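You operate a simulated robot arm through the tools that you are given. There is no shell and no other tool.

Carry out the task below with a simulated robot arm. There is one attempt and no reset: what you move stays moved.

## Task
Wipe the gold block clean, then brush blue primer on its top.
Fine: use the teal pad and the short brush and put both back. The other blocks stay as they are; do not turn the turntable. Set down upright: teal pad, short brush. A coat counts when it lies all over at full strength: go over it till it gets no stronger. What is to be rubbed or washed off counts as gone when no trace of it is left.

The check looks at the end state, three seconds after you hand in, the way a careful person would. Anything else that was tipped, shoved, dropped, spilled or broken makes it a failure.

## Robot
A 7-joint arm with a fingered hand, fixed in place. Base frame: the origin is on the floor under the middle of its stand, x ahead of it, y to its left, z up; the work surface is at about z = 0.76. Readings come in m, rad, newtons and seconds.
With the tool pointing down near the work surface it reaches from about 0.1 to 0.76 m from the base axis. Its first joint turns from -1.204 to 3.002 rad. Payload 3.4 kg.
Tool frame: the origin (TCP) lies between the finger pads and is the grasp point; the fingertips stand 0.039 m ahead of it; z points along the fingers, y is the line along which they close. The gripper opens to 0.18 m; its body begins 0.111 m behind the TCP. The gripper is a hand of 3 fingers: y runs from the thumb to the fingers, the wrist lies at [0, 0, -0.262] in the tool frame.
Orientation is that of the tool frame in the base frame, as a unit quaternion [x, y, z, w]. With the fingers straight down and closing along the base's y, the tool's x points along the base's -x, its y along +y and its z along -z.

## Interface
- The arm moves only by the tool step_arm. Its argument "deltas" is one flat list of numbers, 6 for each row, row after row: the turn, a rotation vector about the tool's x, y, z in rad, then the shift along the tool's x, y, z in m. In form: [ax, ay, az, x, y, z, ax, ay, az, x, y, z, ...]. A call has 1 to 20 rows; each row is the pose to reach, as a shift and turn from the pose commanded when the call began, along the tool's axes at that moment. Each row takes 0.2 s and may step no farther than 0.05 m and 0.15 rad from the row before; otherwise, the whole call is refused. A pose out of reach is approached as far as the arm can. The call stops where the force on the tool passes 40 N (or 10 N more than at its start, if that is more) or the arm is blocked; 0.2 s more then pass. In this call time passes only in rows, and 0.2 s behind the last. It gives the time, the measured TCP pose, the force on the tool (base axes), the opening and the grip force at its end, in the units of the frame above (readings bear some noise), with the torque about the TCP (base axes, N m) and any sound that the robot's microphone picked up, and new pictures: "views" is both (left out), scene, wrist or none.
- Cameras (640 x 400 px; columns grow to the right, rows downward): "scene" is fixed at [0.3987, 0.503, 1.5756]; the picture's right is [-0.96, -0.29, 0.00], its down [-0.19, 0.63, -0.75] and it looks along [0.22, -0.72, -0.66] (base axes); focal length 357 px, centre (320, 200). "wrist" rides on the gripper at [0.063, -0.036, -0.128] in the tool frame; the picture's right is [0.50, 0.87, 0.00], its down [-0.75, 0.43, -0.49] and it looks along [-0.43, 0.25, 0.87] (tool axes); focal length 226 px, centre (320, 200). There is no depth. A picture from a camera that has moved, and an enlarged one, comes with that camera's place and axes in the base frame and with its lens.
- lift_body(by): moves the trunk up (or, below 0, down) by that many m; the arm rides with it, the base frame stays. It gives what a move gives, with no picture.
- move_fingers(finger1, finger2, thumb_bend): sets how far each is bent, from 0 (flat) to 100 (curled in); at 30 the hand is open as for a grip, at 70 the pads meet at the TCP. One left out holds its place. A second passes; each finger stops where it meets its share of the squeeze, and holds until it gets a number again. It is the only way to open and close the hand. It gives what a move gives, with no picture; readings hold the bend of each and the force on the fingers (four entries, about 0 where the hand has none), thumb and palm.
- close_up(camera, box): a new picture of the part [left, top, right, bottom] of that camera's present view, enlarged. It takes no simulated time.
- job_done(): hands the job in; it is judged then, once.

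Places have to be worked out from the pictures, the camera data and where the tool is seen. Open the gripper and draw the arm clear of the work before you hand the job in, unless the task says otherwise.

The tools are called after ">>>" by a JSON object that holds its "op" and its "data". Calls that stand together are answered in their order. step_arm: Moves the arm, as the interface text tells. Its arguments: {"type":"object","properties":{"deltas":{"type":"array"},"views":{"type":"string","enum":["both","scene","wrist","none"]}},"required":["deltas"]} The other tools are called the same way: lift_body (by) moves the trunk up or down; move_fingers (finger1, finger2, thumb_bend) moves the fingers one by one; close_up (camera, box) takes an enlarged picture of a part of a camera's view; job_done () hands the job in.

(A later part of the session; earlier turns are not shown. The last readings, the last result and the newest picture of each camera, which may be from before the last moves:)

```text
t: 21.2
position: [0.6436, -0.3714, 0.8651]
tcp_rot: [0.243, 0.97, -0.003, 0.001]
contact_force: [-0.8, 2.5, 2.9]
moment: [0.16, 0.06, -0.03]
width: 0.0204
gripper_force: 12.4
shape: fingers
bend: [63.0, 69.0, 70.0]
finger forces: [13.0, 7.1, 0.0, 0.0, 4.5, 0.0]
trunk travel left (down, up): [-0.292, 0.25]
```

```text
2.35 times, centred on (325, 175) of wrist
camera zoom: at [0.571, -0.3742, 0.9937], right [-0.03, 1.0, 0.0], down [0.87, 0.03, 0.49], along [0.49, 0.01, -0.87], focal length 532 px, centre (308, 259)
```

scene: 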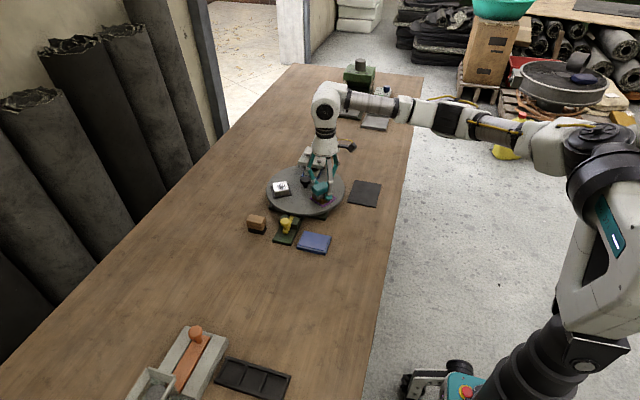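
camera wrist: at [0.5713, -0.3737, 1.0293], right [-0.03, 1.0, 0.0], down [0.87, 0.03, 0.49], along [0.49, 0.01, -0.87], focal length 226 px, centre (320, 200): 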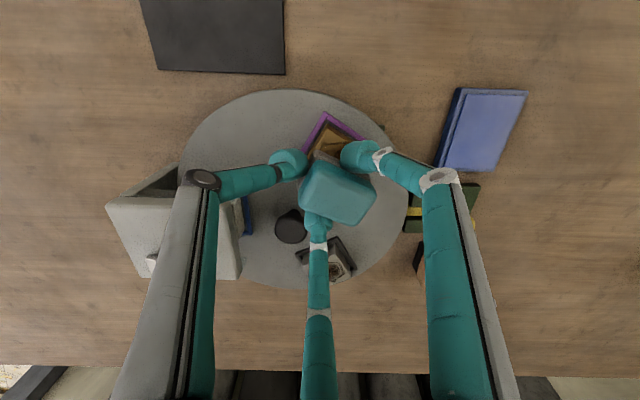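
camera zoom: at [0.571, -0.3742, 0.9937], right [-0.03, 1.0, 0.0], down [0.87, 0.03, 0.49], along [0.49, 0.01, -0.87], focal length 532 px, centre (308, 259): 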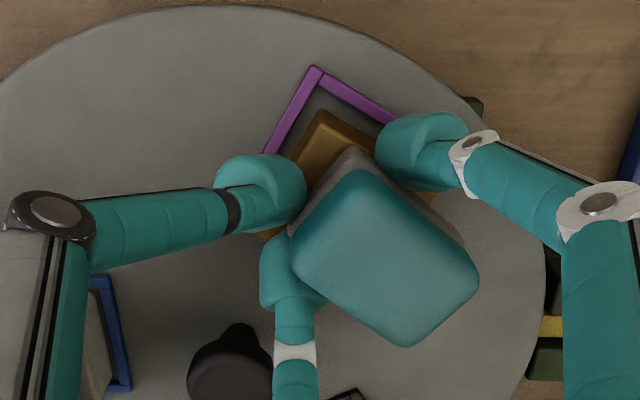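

The pad rubbed across, but comparing pictures the turntable seems to have crept a few degrees from the sideways (tangential) shifts. I lift off to check the block, the turntable angle and the pad's grip.

>>> {"op": "step_arm", "data": {"deltas": [0, 0, 0, 0, 0, -0.01, 0, 0, 0, 0, 0, -0.04, 0, 0, 0, 0.04, 0, -0.06, 0, 0, 0, 0.085, 0, -0.06, 0, 0, 0, 0.13, 0, -0.06, 0, 0, 0, 0.13, 0, -0.06], "views": "both"}}

>>> {"op": "close_up", "data": {"camera": "scene", "box": [240, 170, 340, 260]}}

>>> {"op": "close_up", "data": {"camera": "scene", "box": [290, 170, 390, 260]}}

>>> {"op": "close_up", "data": {"camera": "wrist", "box": [200, 90, 450, 260]}}

```text
t: 22.6
position: [0.5285, -0.3098, 0.9244]
tcp_rot: [0.242, 0.97, -0.002, 0.001]
contact_force: [0.2, 0.2, -0.6]
moment: [-0.01, 0.04, 0.01]
width: 0.0193
gripper_force: 11.8
shape: fingers
bend: [63.0, 69.0, 70.0]
finger forces: [10.6, 7.5, 0.0, 0.0, 4.9, 0.0]
trunk travel left (down, up): [-0.292, 0.25]
camera wrist: at [0.4562, -0.311, 1.0524], right [-0.03, 1.0, 0.0], down [0.87, 0.03, 0.49], along [0.49, 0.01, -0.87], focal length 226 px, centre (320, 200)
```

scene: 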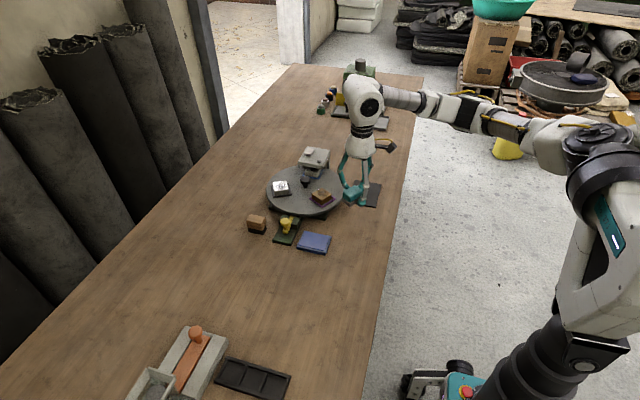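
wrist: 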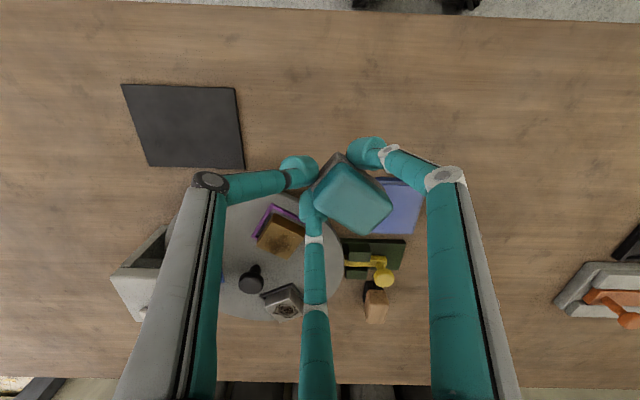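

```text
4.44 times, centred on (290, 215) of scene
camera zoom: at [0.3987, 0.503, 1.5756], right [-0.96, -0.29, 0.0], down [-0.19, 0.63, -0.75], along [0.22, -0.72, -0.66], focal length 1587 px, centre (453, 133)
```

zoom: 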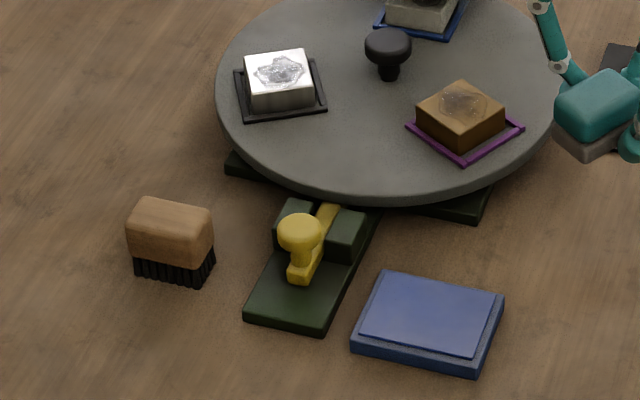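

```text
4.44 times, centred on (340, 215) of scene
camera zoom: at [0.3987, 0.503, 1.5756], right [-0.96, -0.29, 0.0], down [-0.19, 0.63, -0.75], along [0.22, -0.72, -0.66], focal length 1587 px, centre (231, 133)
```

zoom: 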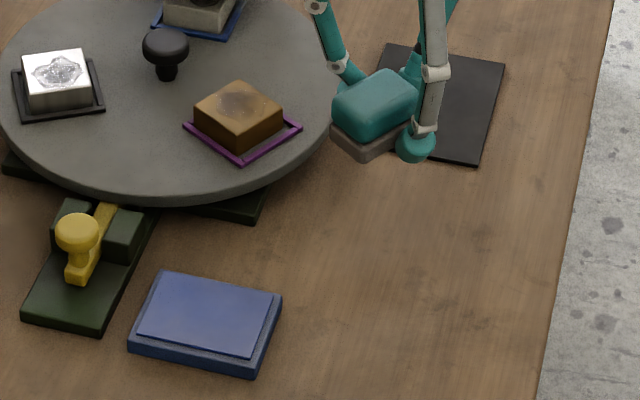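

```text
2.35 times, centred on (325, 175) of wrist
camera zoom: at [0.4562, -0.311, 1.0524], right [-0.03, 1.0, 0.0], down [0.87, 0.03, 0.49], along [0.49, 0.01, -0.87], focal length 532 px, centre (308, 259)
```

zoom: 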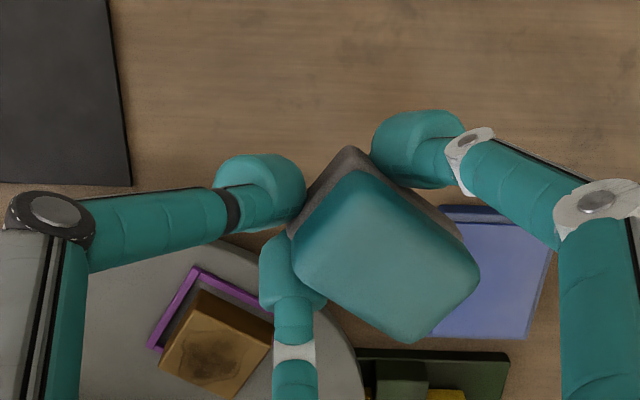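

Good news: the turntable has sprung back to its original angle, and the smudge is clearly fainter; the block only shifted slightly in its tray. The pad has slid out in the grip, so I take it back to its home spot, set it down there and regrasp it with the thumb only lightly backing it.

>>> {"op": "step_arm", "data": {"deltas": [0, 0, -0.131, -0.0083, -0.005, 0, 0, 0, -0.262, -0.0166, -0.01, 0, 0, 0, -0.393, -0.025, -0.015, 0, 0, 0, -0.524, -0.0333, -0.02, 0, 0, 0, -0.653, -0.0416, -0.0249, 0, 0, 0, -0.653, -0.0416, -0.0249, 0.04, 0, 0, -0.653, -0.0416, -0.0249, 0.08, 0, 0, -0.653, -0.0416, -0.0249, 0.094, 0, 0, -0.653, -0.0416, -0.0249, 0.094], "views": "both"}}

>>> {"op": "close_up", "data": {"camera": "wrist", "box": [200, 90, 450, 260]}}

>>> {"op": "close_up", "data": {"camera": "scene", "box": [300, 160, 400, 240]}}

```text
t: 24.6
position: [0.5539, -0.3521, 0.8326]
tcp_rot: [-0.082, 0.997, -0.002, 0.0]
contact_force: [-0.1, 0.4, -0.6]
moment: [-0.01, -0.04, -0.02]
width: 0.0192
gripper_force: 11.6
shape: fingers
bend: [63.0, 69.0, 70.0]
finger forces: [10.6, 7.6, 0.2, 0.0, 4.6, 0.1]
trunk travel left (down, up): [-0.292, 0.25]
camera wrist: at [0.4982, -0.3971, 0.9604], right [-0.63, 0.77, 0.0], down [0.67, 0.55, 0.49], along [0.38, 0.31, -0.87], focal length 226 px, centre (320, 200)
```

scene: 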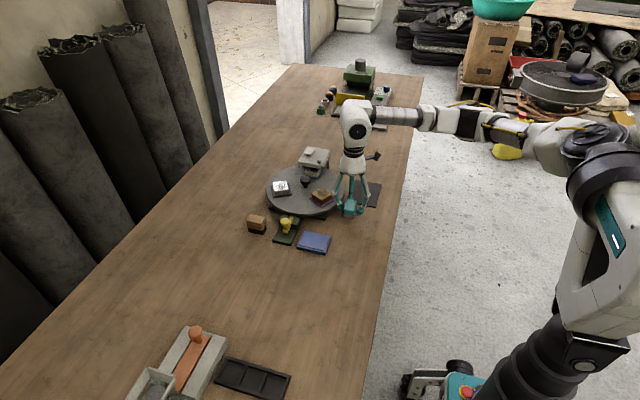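
wrist: 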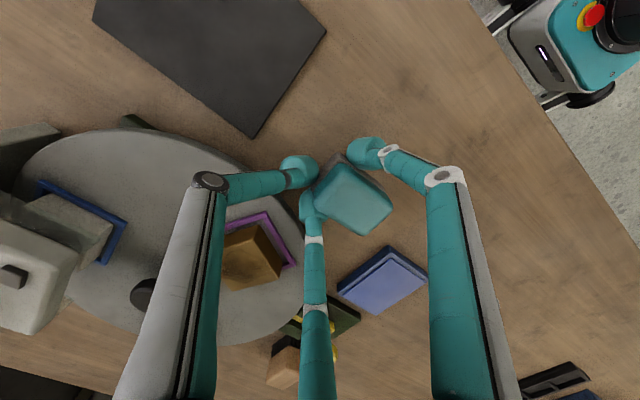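

```text
2.35 times, centred on (325, 175) of wrist
camera zoom: at [0.4982, -0.3971, 0.9604], right [-0.63, 0.77, 0.0], down [0.67, 0.55, 0.49], along [0.38, 0.31, -0.87], focal length 532 px, centre (308, 259)
```

zoom: 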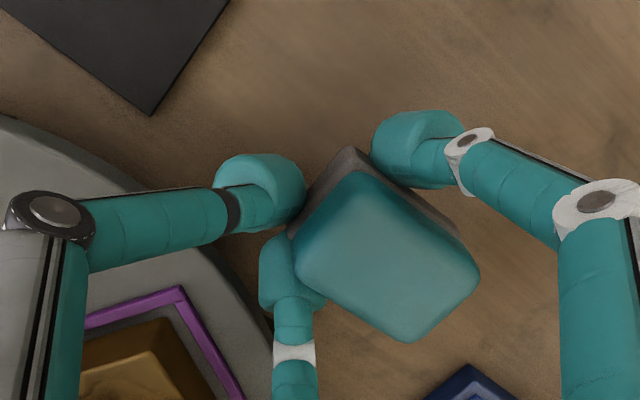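

```text
5.00 times, centred on (350, 200) of scene
camera zoom: at [0.3987, 0.503, 1.5756], right [-0.96, -0.29, 0.0], down [-0.19, 0.63, -0.75], along [0.22, -0.72, -0.66], focal length 1786 px, centre (170, 200)
```

zoom: 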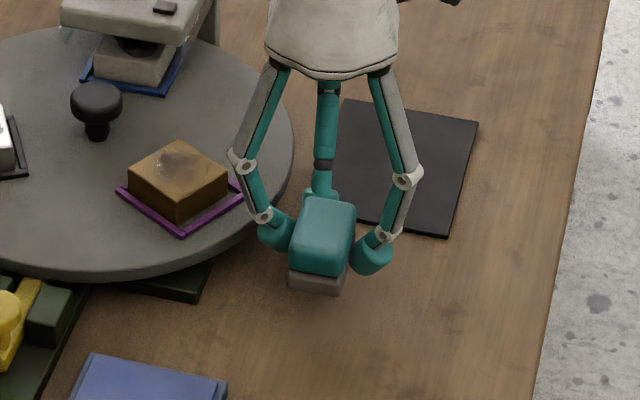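

Most of the smudge is already gone; only a trace remains. I lower the pad the last 2–3 cm onto its home spot in small steps.

>>> {"op": "step_arm", "data": {"deltas": [0, 0, 0, 0, 0, 0.01, 0, 0, 0, 0, 0, 0.018, 0, 0, 0, 0, 0, 0.021, 0, 0, 0, 0, 0, 0.023], "views": "none"}}

>>> {"op": "close_up", "data": {"camera": "scene", "box": [300, 160, 400, 240]}}

```text
t: 25.6
position: [0.5536, -0.3522, 0.8088]
tcp_rot: [-0.082, 0.997, -0.002, 0.0]
contact_force: [-0.2, -0.4, -0.2]
moment: [-0.01, -0.01, 0.02]
width: 0.0192
gripper_force: 11.3
shape: fingers
bend: [63.0, 69.0, 70.0]
finger forces: [10.7, 7.5, 0.0, 0.0, 4.6, 0.0]
trunk travel left (down, up): [-0.292, 0.25]
```

```text
5.00 times, centred on (350, 200) of scene
camera zoom: at [0.3987, 0.503, 1.5756], right [-0.96, -0.29, 0.0], down [-0.19, 0.63, -0.75], along [0.22, -0.72, -0.66], focal length 1786 px, centre (170, 200)
```

zoom: 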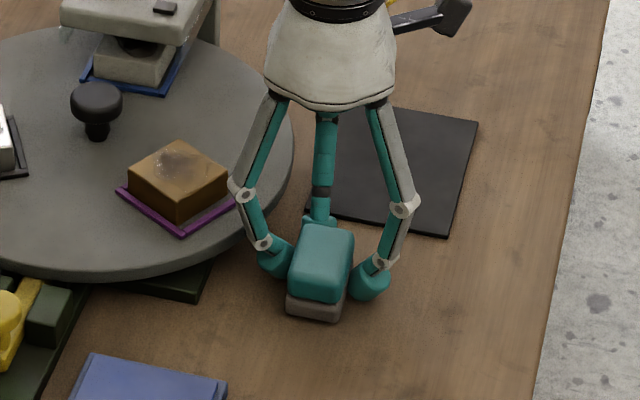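

No contact yet at 0.809. I continue in 1.5 mm steps.

>>> {"op": "step_arm", "data": {"deltas": [0, 0, 0, 0, 0, 0.0015, 0, 0, 0, 0, 0, 0.003, 0, 0, 0, 0, 0, 0.0045], "views": "none"}}

```text
t: 26.4
position: [0.554, -0.3515, 0.8047]
tcp_rot: [-0.082, 0.997, -0.002, 0.0]
contact_force: [0.0, 0.6, -0.5]
moment: [-0.05, -0.01, 0.0]
width: 0.0193
gripper_force: 11.7
shape: fingers
bend: [63.0, 69.0, 70.0]
finger forces: [11.2, 7.5, 0.1, 0.0, 4.7, 0.0]
trunk travel left (down, up): [-0.292, 0.25]
```

>>> {"op": "close_up", "data": {"camera": "scene", "box": [325, 190, 375, 230]}}

```text
10.00 times, centred on (350, 210) of scene
camera zoom: at [0.3987, 0.503, 1.5756], right [-0.96, -0.29, 0.0], down [-0.19, 0.63, -0.75], along [0.22, -0.72, -0.66], focal length 3572 px, centre (20, 100)
```

zoom: 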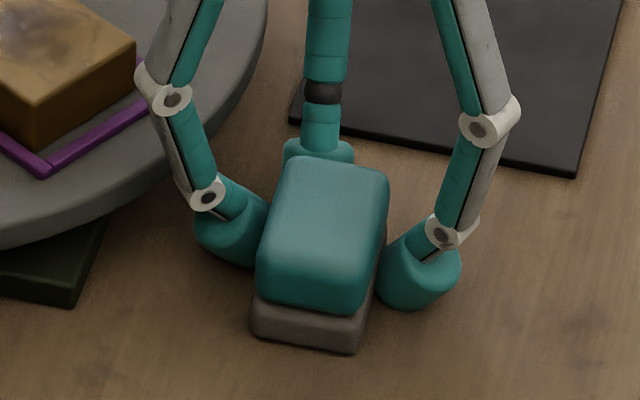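

The pad base is within a couple of millimetres of the table. I take three more 1 mm steps.

>>> {"op": "step_arm", "data": {"deltas": [0, 0, 0, 0, 0, 0.001, 0, 0, 0, 0, 0, 0.002, 0, 0, 0, 0, 0, 0.003], "views": "none"}}

```text
t: 27.2
position: [0.5525, -0.3519, 0.8035]
tcp_rot: [-0.081, 0.997, -0.002, 0.002]
contact_force: [-2.7, 0.0, 13.4]
moment: [0.19, 0.48, 0.06]
width: 0.0185
gripper_force: 18.9
shape: fingers
bend: [64.0, 69.0, 70.0]
finger forces: [25.5, 7.8, 0.1, 0.1, 5.2, 0.0]
trunk travel left (down, up): [-0.292, 0.25]
```

Fingertip 1 is now touching the table, so the pad is essentially down. I back up 1.5 mm and open the hand.

>>> {"op": "step_arm", "data": {"deltas": [0, 0, 0, 0, 0, -0.002, 0, 0, 0, 0, 0, -0.002], "views": "none"}}

>>> {"op": "move_fingers", "data": {"finger1": 50, "finger2": 50, "thumb_bend": 56}}

>>> {"op": "close_up", "data": {"camera": "wrist", "box": [200, 90, 450, 260]}}

>>> {"op": "close_up", "data": {"camera": "scene", "box": [300, 160, 400, 240]}}

```text
t: 27.8
position: [0.5525, -0.3526, 0.8033]
tcp_rot: [-0.082, 0.997, -0.003, 0.0]
contact_force: [-1.2, 0.8, 7.8]
moment: [0.12, 0.29, -0.02]
width: 0.0185
gripper_force: 16.3
shape: fingers
bend: [64.0, 69.0, 70.0]
finger forces: [20.2, 8.0, 0.0, 0.0, 4.8, 0.0]
trunk travel left (down, up): [-0.292, 0.25]
```

```text
t: 28.8
position: [0.5536, -0.3535, 0.8056]
tcp_rot: [-0.082, 0.997, -0.002, 0.003]
contact_force: [3.1, -3.8, 28.5]
moment: [0.44, -0.14, -0.04]
width: 0.0495
gripper_force: 13.6
shape: fingers
bend: [57.0, 56.0, 56.0]
finger forces: [12.9, 14.4, 0.0, 0.0, 0.3, 0.0]
trunk travel left (down, up): [-0.292, 0.25]
```

```text
2.35 times, centred on (325, 175) of wrist
camera zoom: at [0.4967, -0.3974, 0.9339], right [-0.63, 0.77, -0.01], down [0.67, 0.55, 0.49], along [0.38, 0.31, -0.87], focal length 532 px, centre (308, 259)
```

zoom: 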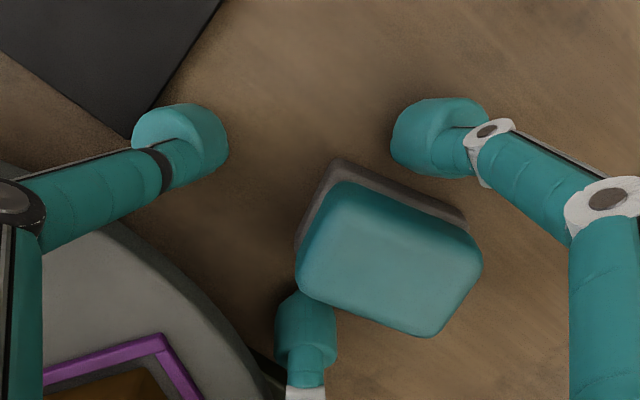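

```text
5.00 times, centred on (350, 200) of scene
camera zoom: at [0.3987, 0.503, 1.5756], right [-0.96, -0.29, 0.0], down [-0.19, 0.63, -0.75], along [0.22, -0.72, -0.66], focal length 1786 px, centre (170, 200)
```

zoom: 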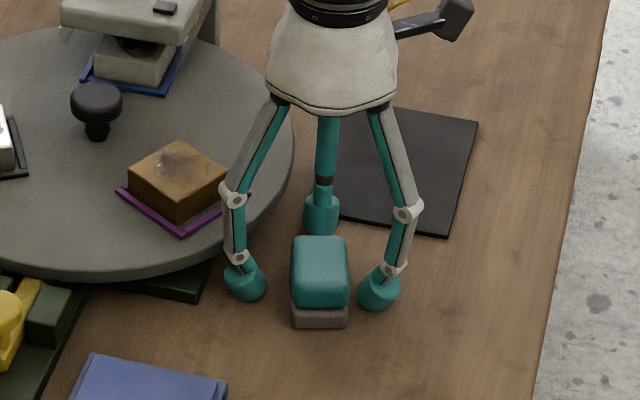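

Opening the fingers makes the tips reach lower and press on the table; I raise the hand at once, then look at the pad.

>>> {"op": "step_arm", "data": {"deltas": [0, 0, 0, 0, 0, -0.01, 0, 0, 0, 0, 0, -0.03, 0, 0, 0, 0, 0, -0.06, 0, 0, 0, 0, 0, -0.1, 0, 0, 0, 0, 0, -0.1], "views": "none"}}

>>> {"op": "close_up", "data": {"camera": "wrist", "box": [230, 90, 410, 202]}}

>>> {"op": "close_up", "data": {"camera": "scene", "box": [290, 170, 390, 260]}}

```text
t: 30.0
position: [0.5518, -0.3518, 0.9039]
tcp_rot: [-0.083, 0.997, -0.002, -0.001]
contact_force: [-0.5, -0.8, 0.5]
moment: [-0.03, 0.0, -0.05]
width: 0.0605
gripper_force: 0.0
shape: fingers
bend: [50.0, 50.0, 56.0]
finger forces: [0.0, 0.0, 0.0, 0.1, 0.0, 0.1]
trunk travel left (down, up): [-0.292, 0.25]
```

```text
3.56 times, centred on (320, 146) of wrist
camera zoom: at [0.4969, -0.3976, 1.0325], right [-0.63, 0.77, 0.0], down [0.67, 0.55, 0.49], along [0.38, 0.31, -0.87], focal length 804 px, centre (320, 392)
```

zoom: 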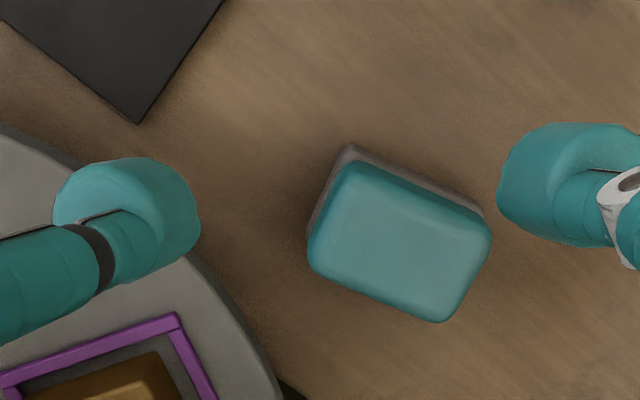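

```text
4.44 times, centred on (340, 215) of scene
camera zoom: at [0.3987, 0.503, 1.5756], right [-0.96, -0.29, 0.0], down [-0.19, 0.63, -0.75], along [0.22, -0.72, -0.66], focal length 1587 px, centre (231, 133)
```

zoom: 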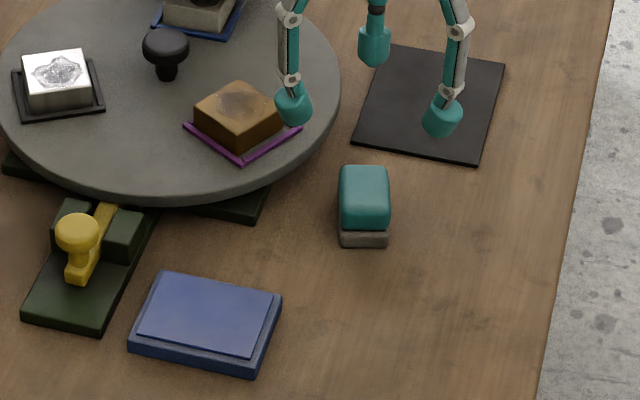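

The pad sits at (0.5475, -0.3237), right at home but yawed about 11°. I regrasp: align the hand, descend to TCP z≈0.811 and this time leave the thumb as a light stop.

>>> {"op": "move_fingers", "data": {"finger1": 50, "finger2": 50, "thumb_bend": 50}}

>>> {"op": "step_arm", "data": {"deltas": [0, 0, -0.026, -0.0007, 0.0124, 0, 0, 0, -0.026, -0.0007, 0.0124, 0.04, 0, 0, -0.026, -0.0007, 0.0124, 0.075, 0, 0, -0.026, -0.0007, 0.0124, 0.09, 0, 0, -0.026, -0.0007, 0.0124, 0.0925], "views": "none"}}

>>> {"op": "move_fingers", "data": {"finger1": 59, "finger2": 59, "thumb_bend": 61}}

>>> {"op": "close_up", "data": {"camera": "wrist", "box": [200, 90, 450, 260]}}

```text
t: 31.0
position: [0.5521, -0.352, 0.9031]
tcp_rot: [-0.081, 0.997, -0.002, 0.001]
contact_force: [0.2, -0.2, -0.3]
moment: [0.03, -0.02, -0.03]
width: 0.0724
gripper_force: 0.1
shape: fingers
bend: [50.0, 50.0, 50.0]
finger forces: [0.0, 0.0, 0.0, 0.0, 0.0, 0.0]
trunk travel left (down, up): [-0.292, 0.25]
```

```text
t: 32.2
position: [0.552, -0.3411, 0.8105]
tcp_rot: [-0.095, 0.996, -0.003, 0.0]
contact_force: [0.2, -0.1, -0.4]
moment: [-0.02, 0.01, 0.04]
width: 0.0721
gripper_force: 0.0
shape: fingers
bend: [50.0, 50.0, 50.0]
finger forces: [0.0, 0.0, 0.0, 0.0, 0.0, 0.0]
trunk travel left (down, up): [-0.292, 0.25]
```

```text
t: 33.2
position: [0.5519, -0.342, 0.8103]
tcp_rot: [-0.095, 0.995, -0.001, 0.001]
contact_force: [-0.1, 0.0, 0.5]
moment: [-0.04, 0.01, 0.01]
width: 0.0347
gripper_force: 0.1
shape: fingers
bend: [59.0, 59.0, 61.0]
finger forces: [0.1, 0.0, 0.0, 0.1, 0.0, 0.0]
trunk travel left (down, up): [-0.292, 0.25]
```

```text
2.35 times, centred on (325, 175) of wrist
camera zoom: at [0.4973, -0.3875, 0.9386], right [-0.65, 0.76, 0.0], down [0.66, 0.57, 0.49], along [0.37, 0.32, -0.87], focal length 532 px, centre (308, 259)
```

zoom: 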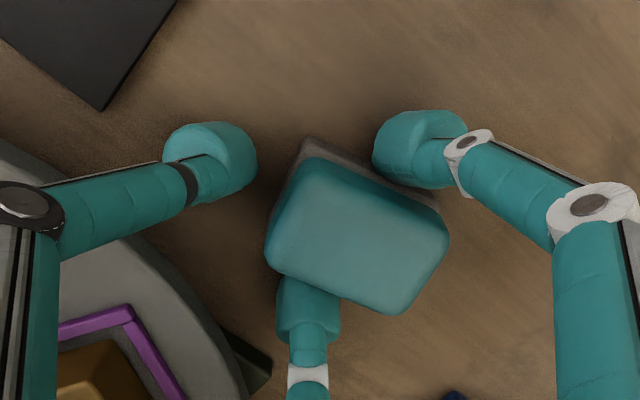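

Aligned. I squeeze the two fingers with the thumb kept at 62 as a stop.

>>> {"op": "move_fingers", "data": {"finger1": 75, "finger2": 75, "thumb_bend": 63}}

>>> {"op": "close_up", "data": {"camera": "wrist", "box": [200, 90, 450, 260]}}

```text
t: 34.2
position: [0.551, -0.3404, 0.8103]
tcp_rot: [-0.095, 0.995, -0.001, 0.0]
contact_force: [0.0, 0.3, 0.1]
moment: [-0.01, 0.0, -0.01]
width: 0.0219
gripper_force: 10.4
shape: fingers
bend: [64.0, 64.0, 62.0]
finger forces: [9.7, 10.0, 0.0, 0.1, 1.8, 0.0]
trunk travel left (down, up): [-0.292, 0.25]
```

```text
2.35 times, centred on (325, 175) of wrist
camera zoom: at [0.4973, -0.3875, 0.9386], right [-0.65, 0.76, 0.0], down [0.66, 0.57, 0.49], along [0.37, 0.32, -0.87], focal length 532 px, centre (308, 259)
```

zoom: 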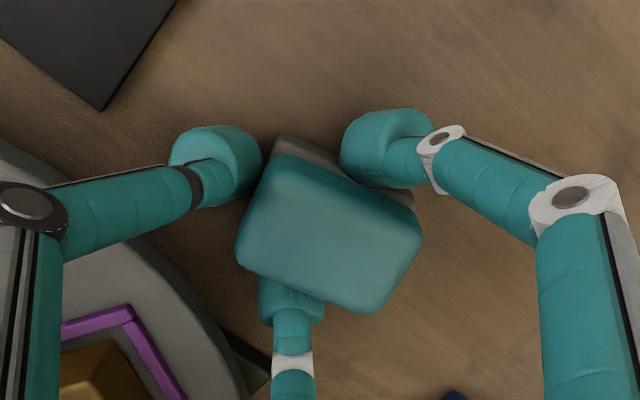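

Well held now: fingers 10 N each, thumb just backing with 2 N. I lift, turn and carry the pad over the gold block, stopping just above contact height.

>>> {"op": "step_arm", "data": {"deltas": [0, 0, 0, 0, 0, -0.02, 0, 0, 0, 0, 0, -0.06, 0, 0, 0, 0, 0, -0.095, 0, 0, 0.136, -0.0184, -0.0077, -0.095, 0, 0, 0.272, -0.0368, -0.0153, -0.095, 0, 0, 0.408, -0.0551, -0.023, -0.095, 0, 0, 0.544, -0.0735, -0.0306, -0.095, 0, 0, 0.679, -0.0919, -0.0383, -0.095, 0, 0, 0.679, -0.0919, -0.0383, -0.095], "views": "both"}}

>>> {"op": "close_up", "data": {"camera": "wrist", "box": [200, 90, 450, 260]}}

>>> {"op": "close_up", "data": {"camera": "scene", "box": [290, 150, 350, 210]}}

```text
t: 36.2
position: [0.6494, -0.3609, 0.9066]
tcp_rot: [0.243, 0.97, -0.002, 0.001]
contact_force: [0.5, -0.1, -0.3]
moment: [0.03, 0.04, 0.0]
width: 0.022
gripper_force: 10.2
shape: fingers
bend: [64.0, 64.0, 62.0]
finger forces: [9.7, 10.0, 0.0, 0.1, 1.9, 0.0]
trunk travel left (down, up): [-0.292, 0.25]
camera wrist: at [0.5776, -0.3629, 1.0343], right [-0.03, 1.0, 0.0], down [0.87, 0.03, 0.49], along [0.49, 0.01, -0.87], focal length 226 px, centre (320, 200)
```

scene: 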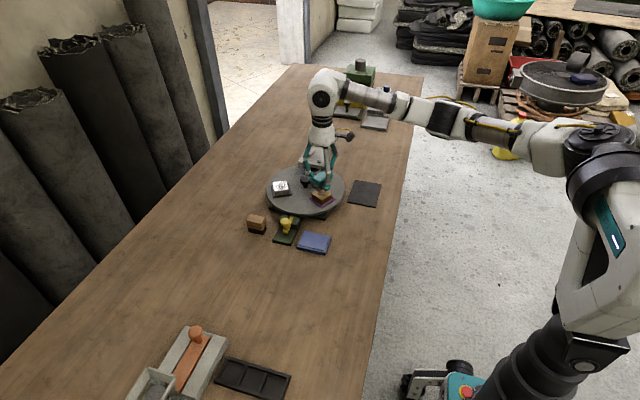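
wrist: 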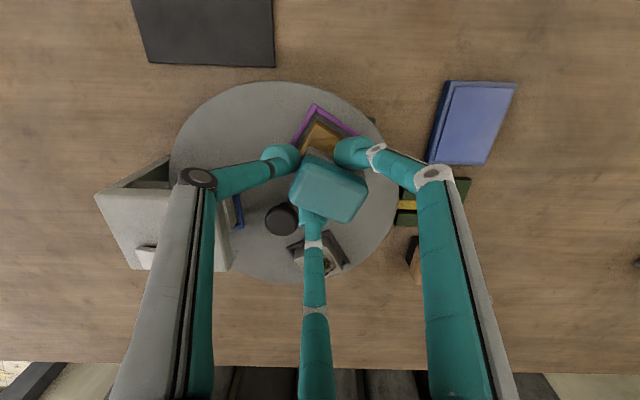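

```text
2.35 times, centred on (325, 175) of wrist
camera zoom: at [0.5776, -0.3629, 1.0343], right [-0.03, 1.0, 0.0], down [0.87, 0.03, 0.49], along [0.49, 0.01, -0.87], focal length 532 px, centre (308, 259)
```

zoom: 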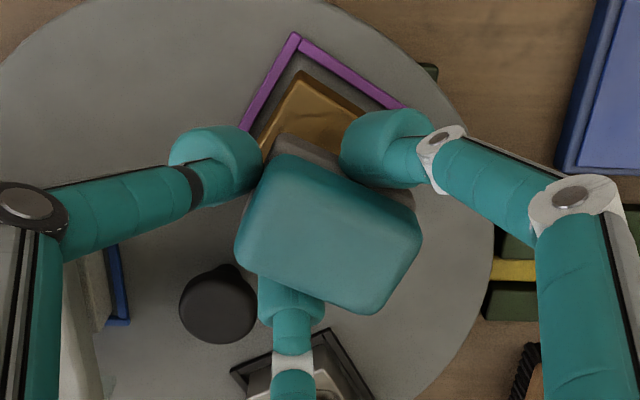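

```text
6.67 times, centred on (320, 180) of scene
camera zoom: at [0.3987, 0.503, 1.5756], right [-0.96, -0.29, 0.0], down [-0.19, 0.63, -0.75], along [0.22, -0.72, -0.66], focal length 2381 px, centre (320, 333)
```

zoom: 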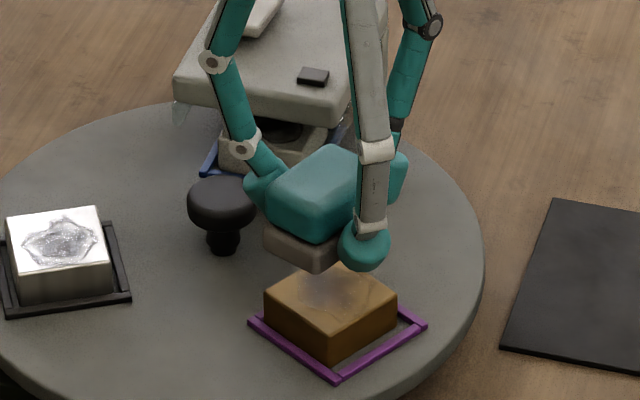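

The block top centre is near (0.6525, -0.352) and the pad is nearly centred above it. I descend gently to first contact.

>>> {"op": "step_arm", "data": {"deltas": [0, 0, 0, 0.003, 0, 0.015, 0, 0, 0, 0.003, 0, 0.028, 0, 0, 0, 0.003, 0, 0.033, 0, 0, 0, 0.003, 0, 0.035, 0, 0, 0, 0.003, 0, 0.037], "views": "none"}}

```text
t: 37.4
position: [0.6457, -0.3571, 0.8715]
tcp_rot: [0.242, 0.97, -0.001, 0.002]
contact_force: [1.9, -1.0, 8.1]
moment: [-0.03, -0.07, 0.01]
width: 0.0215
gripper_force: 12.4
shape: fingers
bend: [65.0, 65.0, 62.0]
finger forces: [10.4, 11.7, 0.0, 0.0, 2.4, 0.0]
trunk travel left (down, up): [-0.292, 0.25]
```

Contact with about 8 N. I rub with purely radial strokes (±1.8 cm) so the turntable is not dragged.

>>> {"op": "step_arm", "data": {"deltas": [0, 0, 0, 0.009, 0, 0, 0, 0, 0, 0.018, 0, 0, 0, 0, 0, 0.009, 0, 0, 0, 0, 0, 0, 0, 0, 0, 0, 0, -0.009, 0, 0, 0, 0, 0, -0.018, 0, 0, 0, 0, 0, -0.009, 0, 0, 0, 0, 0, 0, 0, 0, 0, 0, 0, 0.009, 0, 0, 0, 0, 0, 0.018, 0, 0, 0, 0, 0, 0.009, 0, 0, 0, 0, 0, 0, 0, 0, 0, 0, 0, -0.009, 0, 0, 0, 0, 0, -0.018, 0, 0, 0, 0, 0, -0.009, 0, 0, 0, 0, 0, 0, 0, 0], "views": "none"}}

>>> {"op": "close_up", "data": {"camera": "scene", "box": [290, 150, 350, 210]}}

>>> {"op": "close_up", "data": {"camera": "wrist", "box": [200, 90, 450, 260]}}

```text
t: 40.8
position: [0.6455, -0.3585, 0.8686]
tcp_rot: [0.242, 0.97, -0.002, 0.001]
contact_force: [1.7, -2.3, 6.9]
moment: [-0.06, -0.09, -0.02]
width: 0.0219
gripper_force: 12.4
shape: fingers
bend: [65.0, 66.0, 61.0]
finger forces: [10.0, 12.6, 0.0, 0.0, 2.3, 0.1]
trunk travel left (down, up): [-0.292, 0.25]
```

```text
6.67 times, centred on (320, 180) of scene
camera zoom: at [0.3987, 0.503, 1.5756], right [-0.96, -0.29, 0.0], down [-0.19, 0.63, -0.75], along [0.22, -0.72, -0.66], focal length 2381 px, centre (320, 333)
```

zoom: 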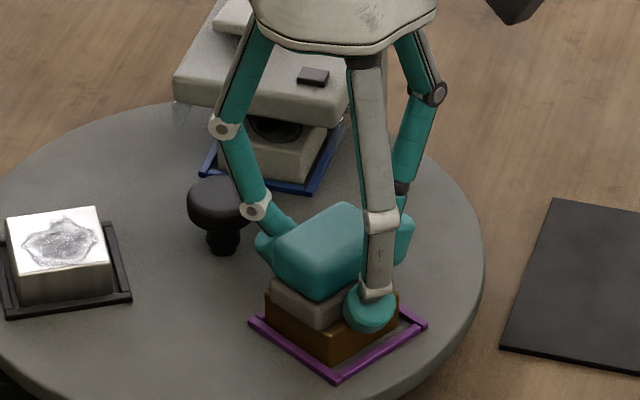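

```text
2.35 times, centred on (325, 175) of wrist
camera zoom: at [0.5741, -0.3615, 0.9972], right [-0.03, 1.0, -0.01], down [0.87, 0.03, 0.49], along [0.49, 0.01, -0.87], focal length 532 px, centre (308, 259)
```

zoom: 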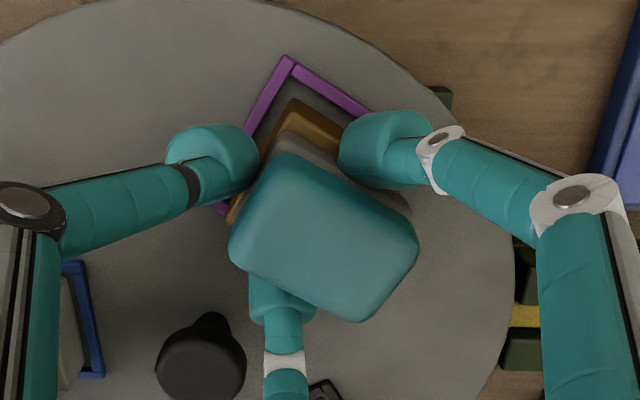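

The grip and the turntable stay put. I now repeat the radial strokes offset 7 mm to each side, lifting between, so the edges of the top get covered too.

>>> {"op": "step_arm", "data": {"deltas": [0, 0, 0, 0, 0, -0.007, 0, 0, 0, 0, 0.007, -0.007, 0, 0, 0, 0, 0.007, 0, 0, 0, 0, 0.01, 0.007, 0, 0, 0, 0, 0.018, 0.007, 0, 0, 0, 0, 0.006, 0.007, 0, 0, 0, 0, -0.006, 0.007, 0, 0, 0, 0, -0.018, 0.007, 0, 0, 0, 0, -0.006, 0.007, 0, 0, 0, 0, 0, 0.007, -0.007, 0, 0, 0, 0, -0.007, -0.007, 0, 0, 0, 0, -0.007, 0, 0, 0, 0, 0.01, -0.007, 0, 0, 0, 0, 0.018, -0.007, 0, 0, 0, 0, 0.006, -0.007, 0, 0, 0, 0, -0.006, -0.007, 0, 0, 0, 0, -0.018, -0.007, 0, 0, 0, 0, -0.006, -0.007, 0, 0, 0, 0, 0, -0.007, -0.007, 0, 0, 0, 0, 0, -0.03], "views": "none"}}

>>> {"op": "close_up", "data": {"camera": "scene", "box": [290, 150, 350, 210]}}

>>> {"op": "close_up", "data": {"camera": "wrist", "box": [200, 90, 450, 260]}}

```text
t: 45.0
position: [0.6473, -0.3565, 0.8973]
tcp_rot: [0.243, 0.97, -0.003, 0.0]
contact_force: [1.6, 0.5, -1.0]
moment: [-0.04, -0.01, -0.02]
width: 0.0224
gripper_force: 11.3
shape: fingers
bend: [65.0, 66.0, 62.0]
finger forces: [10.5, 10.7, 0.0, 0.1, 2.0, 0.0]
trunk travel left (down, up): [-0.292, 0.25]
```

```text
6.67 times, centred on (320, 180) of scene
camera zoom: at [0.3987, 0.503, 1.5756], right [-0.96, -0.29, 0.0], down [-0.19, 0.63, -0.75], along [0.22, -0.72, -0.66], focal length 2381 px, centre (320, 333)
```

zoom: 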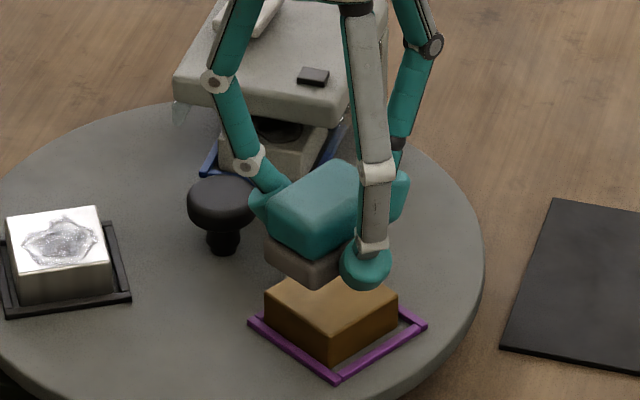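

```text
2.35 times, centred on (325, 175) of wrist
camera zoom: at [0.5761, -0.3587, 1.0261], right [-0.03, 1.0, -0.01], down [0.87, 0.03, 0.49], along [0.49, 0.01, -0.87], focal length 532 px, centre (308, 259)
```

zoom: 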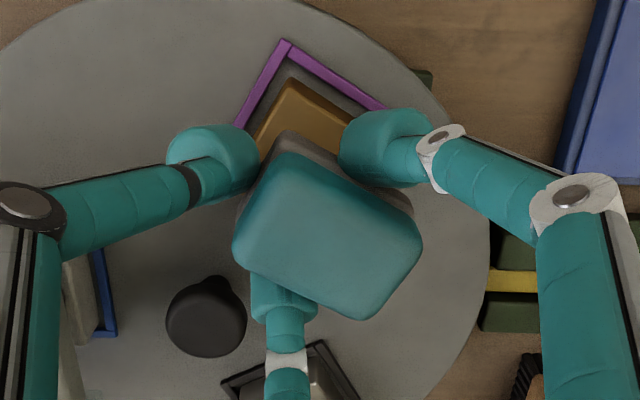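

The visible top looks clean. I move the pad aside to inspect the whole block from both cameras.

>>> {"op": "step_arm", "data": {"deltas": [0, 0, 0, 0.04, 0, -0.03, 0, 0, 0, 0.085, 0, -0.03, 0, 0, 0, 0.13, 0, -0.03, 0, 0, 0, 0.13, 0, -0.03], "views": "none"}}

>>> {"op": "close_up", "data": {"camera": "scene", "box": [295, 170, 345, 210]}}

>>> {"op": "close_up", "data": {"camera": "wrist", "box": [230, 190, 330, 290]}}

>>> {"op": "close_up", "data": {"camera": "scene", "box": [290, 170, 390, 260]}}

```text
t: 46.0
position: [0.5325, -0.2963, 0.927]
tcp_rot: [0.242, 0.97, -0.002, -0.001]
contact_force: [0.1, 0.0, -0.2]
moment: [-0.02, 0.02, 0.01]
width: 0.0221
gripper_force: 11.7
shape: fingers
bend: [65.0, 66.0, 62.0]
finger forces: [10.4, 10.8, 0.1, 0.0, 1.7, 0.0]
trunk travel left (down, up): [-0.292, 0.25]
```

```text
10.00 times, centred on (320, 190) of scene
camera zoom: at [0.3987, 0.503, 1.5756], right [-0.96, -0.29, 0.0], down [-0.19, 0.63, -0.75], along [0.22, -0.72, -0.66], focal length 3572 px, centre (320, 300)
```

zoom: 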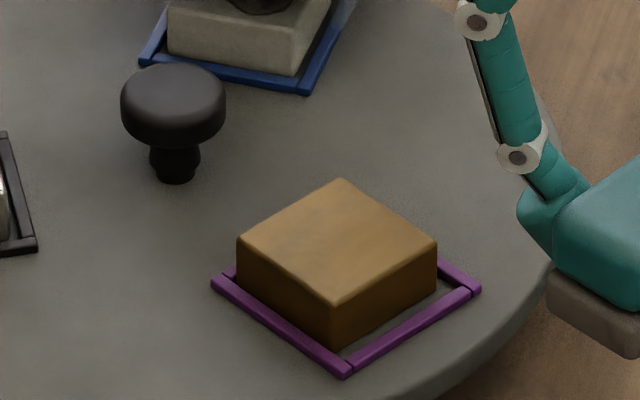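

```text
4.00 times, centred on (280, 240) of wrist
camera zoom: at [0.4611, -0.2982, 1.0557], right [-0.03, 1.0, 0.0], down [0.87, 0.03, 0.49], along [0.49, 0.01, -0.87], focal length 904 px, centre (480, 40)
```

zoom: 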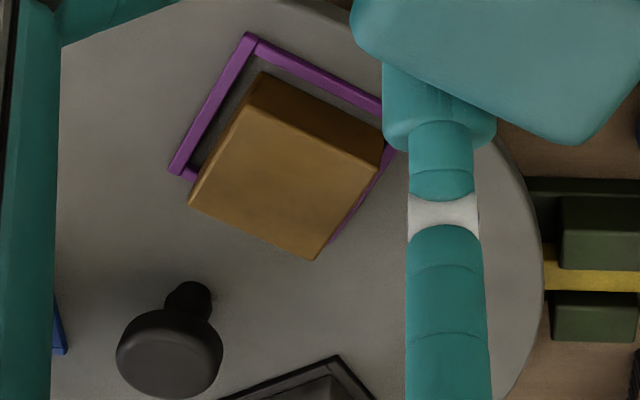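

```text
4.44 times, centred on (340, 215) of scene
camera zoom: at [0.3987, 0.503, 1.5756], right [-0.96, -0.29, 0.0], down [-0.19, 0.63, -0.75], along [0.22, -0.72, -0.66], focal length 1587 px, centre (231, 133)
```

zoom: 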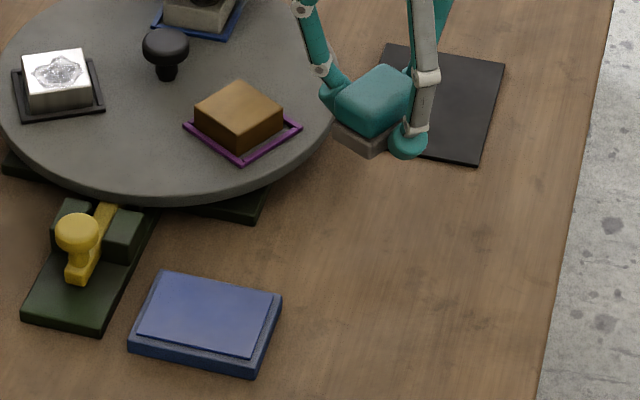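

The top looks clean from both views. I zoom tighter to look for any faint remnant before putting the pad back.

>>> {"op": "close_up", "data": {"camera": "scene", "box": [308, 182, 332, 202]}}

>>> {"op": "close_up", "data": {"camera": "wrist", "box": [265, 200, 305, 230]}}

```text
16.00 times, centred on (320, 192) of scene
camera zoom: at [0.3987, 0.503, 1.5756], right [-0.96, -0.29, 0.0], down [-0.19, 0.63, -0.75], along [0.22, -0.72, -0.66], focal length 5714 px, centre (320, 328)
```

zoom: 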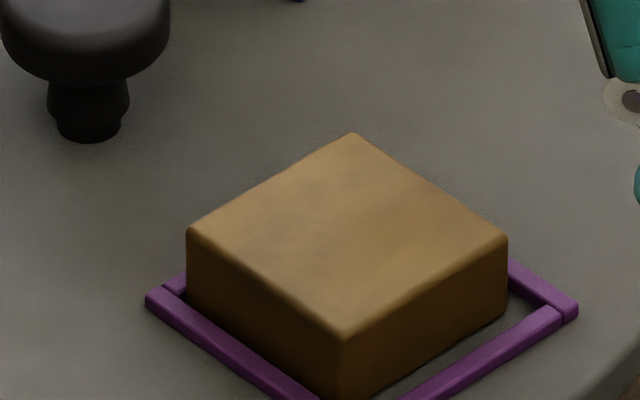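

```text
13.33 times, centred on (285, 215) of wrist
camera zoom: at [0.4611, -0.2982, 1.0557], right [-0.03, 1.0, 0.0], down [0.87, 0.03, 0.49], along [0.49, 0.01, -0.87], focal length 3014 px, centre (787, 0)
```

zoom: 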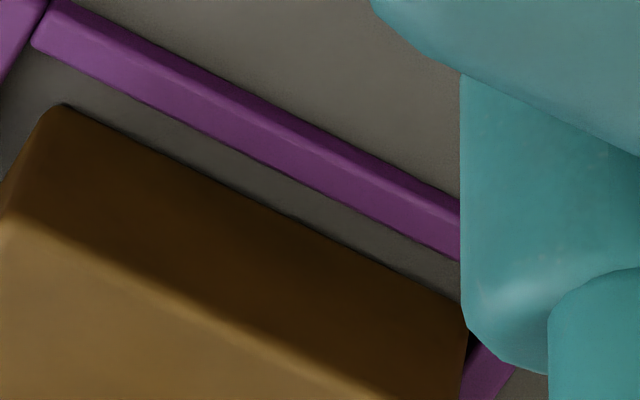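

There may still be a very faint tone on the far-left part of the top, so I make another pass of radial strokes there with slightly firmer pressure.

>>> {"op": "step_arm", "data": {"deltas": [0, 0, 0, -0.045, 0, 0, 0, 0, 0, -0.09, 0, 0, 0, 0, 0, -0.13, -0.004, 0, 0, 0, 0, -0.13, -0.004, 0.04, 0, 0, 0, -0.13, -0.004, 0.055, 0, 0, 0, -0.13, -0.004, 0.061, 0, 0, 0, -0.12, -0.004, 0.061, 0, 0, 0, -0.112, -0.004, 0.061, 0, 0, 0, -0.124, -0.004, 0.061, 0, 0, 0, -0.136, -0.004, 0.061, 0, 0, 0, -0.148, -0.004, 0.061, 0, 0, 0, -0.136, -0.004, 0.061, 0, 0, 0, -0.124, -0.004, 0.061, 0, 0, 0, -0.112, -0.004, 0.061, 0, 0, 0, -0.124, -0.004, 0.061, 0, 0, 0, -0.136, -0.004, 0.061, 0, 0, 0, -0.148, -0.004, 0.061, 0, 0, 0, -0.136, -0.004, 0.061, 0, 0, 0, -0.124, -0.004, 0.061], "views": "none"}}

>>> {"op": "step_arm", "data": {"deltas": [0, 0, 0, -0.006, 0, -0.007, 0, 0, 0, -0.006, 0.009, -0.007, 0, 0, 0, -0.006, 0.009, 0, 0, 0, 0, 0.006, 0.009, 0, 0, 0, 0, 0.012, 0.009, 0, 0, 0, 0, 0, 0.009, 0, 0, 0, 0, -0.012, 0.009, 0, 0, 0, 0, -0.024, 0.009, 0, 0, 0, 0, -0.012, 0.009, 0, 0, 0, 0, 0, 0.009, 0, 0, 0, 0, 0.012, 0.009, 0, 0, 0, 0, 0.006, 0.009, -0.01, 0, 0, 0, 0.045, 0.004, -0.05, 0, 0, 0, 0.085, 0.004, -0.06, 0, 0, 0, 0.125, 0.004, -0.06, 0, 0, 0, 0.125, 0.004, -0.06], "views": "none"}}

>>> {"op": "close_up", "data": {"camera": "scene", "box": [308, 182, 332, 202]}}

>>> {"op": "close_up", "data": {"camera": "wrist", "box": [200, 90, 450, 260]}}

>>> {"op": "close_up", "data": {"camera": "scene", "box": [240, 170, 340, 260]}}

```text
t: 50.0
position: [0.6397, -0.3597, 0.8686]
tcp_rot: [0.243, 0.97, -0.002, 0.001]
contact_force: [1.3, -0.4, 4.0]
moment: [-0.05, -0.07, 0.01]
width: 0.0215
gripper_force: 12.1
shape: fingers
bend: [65.0, 66.0, 62.0]
finger forces: [10.1, 12.2, 0.0, 0.0, 1.9, 0.1]
trunk travel left (down, up): [-0.292, 0.25]
```

```text
refused: row 13 steps farther than a row can; nothing moved
```

```text
16.00 times, centred on (320, 192) of scene
camera zoom: at [0.3987, 0.503, 1.5756], right [-0.96, -0.29, 0.0], down [-0.19, 0.63, -0.75], along [0.22, -0.72, -0.66], focal length 5714 px, centre (320, 328)
```

zoom: 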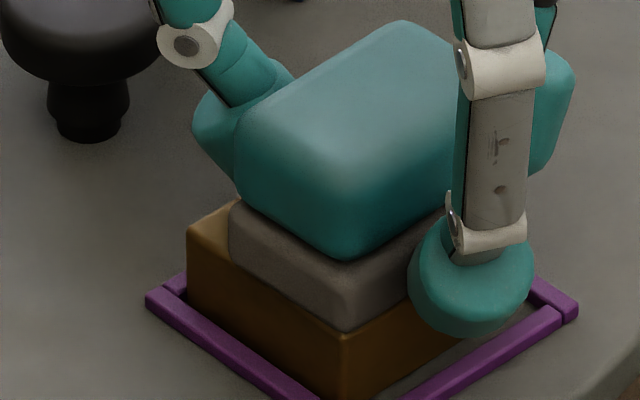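

```text
2.35 times, centred on (325, 175) of wrist
camera zoom: at [0.5677, -0.361, 0.9967], right [-0.03, 1.0, 0.0], down [0.87, 0.03, 0.49], along [0.49, 0.01, -0.87], focal length 532 px, centre (308, 259)
```

zoom: 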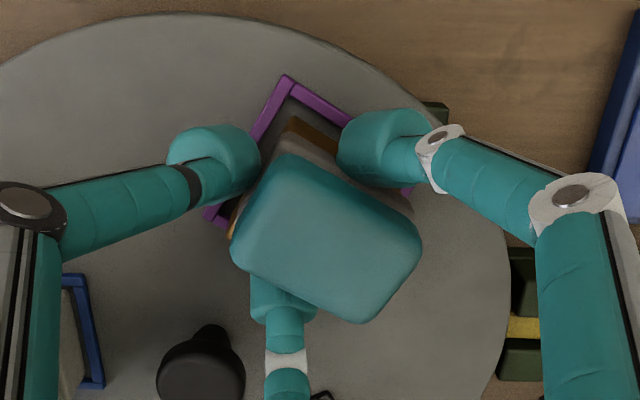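

```text
4.44 times, centred on (290, 215) of scene
camera zoom: at [0.3987, 0.503, 1.5756], right [-0.96, -0.29, 0.0], down [-0.19, 0.63, -0.75], along [0.22, -0.72, -0.66], focal length 1587 px, centre (453, 133)
```

zoom: 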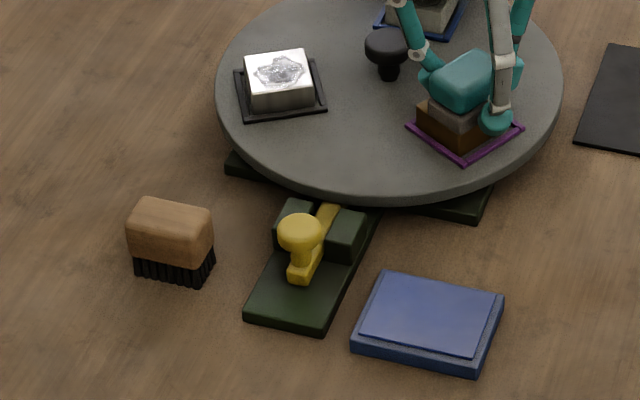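

The second stroke set was refused for one over-long step; the pad still rests on the block with 4 N. I send it again with smaller steps.

>>> {"op": "step_arm", "data": {"deltas": [0, 0, 0, -0.006, 0, -0.007, 0, 0, 0, -0.006, 0.009, -0.007, 0, 0, 0, -0.006, 0.009, 0, 0, 0, 0, 0.006, 0.009, 0, 0, 0, 0, 0.012, 0.009, 0, 0, 0, 0, 0, 0.009, 0, 0, 0, 0, -0.012, 0.009, 0, 0, 0, 0, -0.024, 0.009, 0, 0, 0, 0, -0.012, 0.009, 0, 0, 0, 0, 0, 0.009, 0, 0, 0, 0, 0.012, 0.009, 0, 0, 0, 0, 0.006, 0.009, -0.01, 0, 0, 0, 0.006, 0.004, -0.045, 0, 0, 0, 0.045, 0.004, -0.06, 0, 0, 0, 0.085, 0.004, -0.06, 0, 0, 0, 0.125, 0.004, -0.06, 0, 0, 0, 0.125, 0.004, -0.06], "views": "none"}}

>>> {"op": "close_up", "data": {"camera": "scene", "box": [308, 182, 332, 202]}}

>>> {"op": "close_up", "data": {"camera": "wrist", "box": [200, 90, 450, 260]}}

>>> {"op": "close_up", "data": {"camera": "scene", "box": [240, 170, 340, 260]}}

```text
t: 53.6
position: [0.5298, -0.2953, 0.9276]
tcp_rot: [0.242, 0.97, -0.002, 0.0]
contact_force: [-0.7, -1.0, -0.7]
moment: [0.02, 0.02, 0.0]
width: 0.0213
gripper_force: 11.1
shape: fingers
bend: [65.0, 66.0, 62.0]
finger forces: [10.5, 10.6, 0.0, 0.0, 1.6, 0.1]
trunk travel left (down, up): [-0.292, 0.25]
```

```text
16.00 times, centred on (320, 192) of scene
camera zoom: at [0.3987, 0.503, 1.5756], right [-0.96, -0.29, 0.0], down [-0.19, 0.63, -0.75], along [0.22, -0.72, -0.66], focal length 5714 px, centre (320, 328)
```

zoom: 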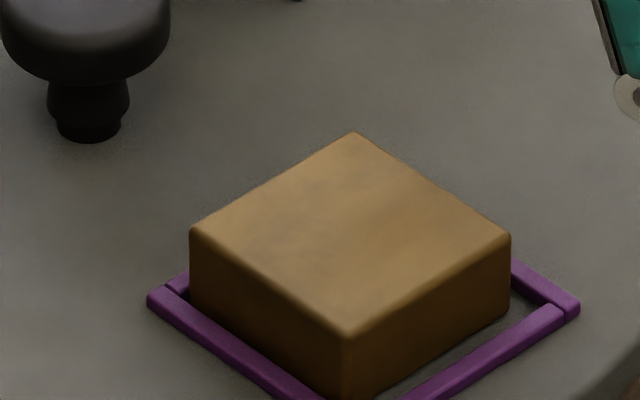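

```text
2.35 times, centred on (325, 175) of wrist
camera zoom: at [0.459, -0.2989, 1.0561], right [-0.03, 1.0, 0.0], down [0.87, 0.03, 0.49], along [0.49, 0.01, -0.87], focal length 532 px, centre (308, 259)
```

zoom: 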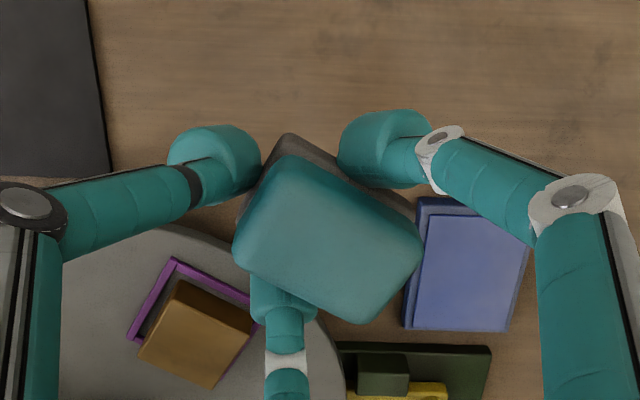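

```text
4.44 times, centred on (290, 215) of scene
camera zoom: at [0.3987, 0.503, 1.5756], right [-0.96, -0.29, 0.0], down [-0.19, 0.63, -0.75], along [0.22, -0.72, -0.66], focal length 1587 px, centre (453, 133)
```

zoom: 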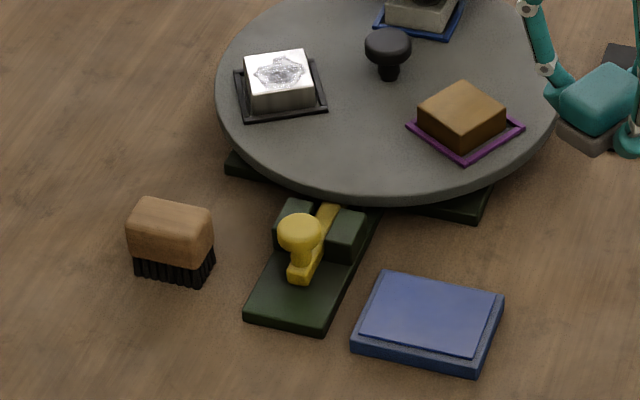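

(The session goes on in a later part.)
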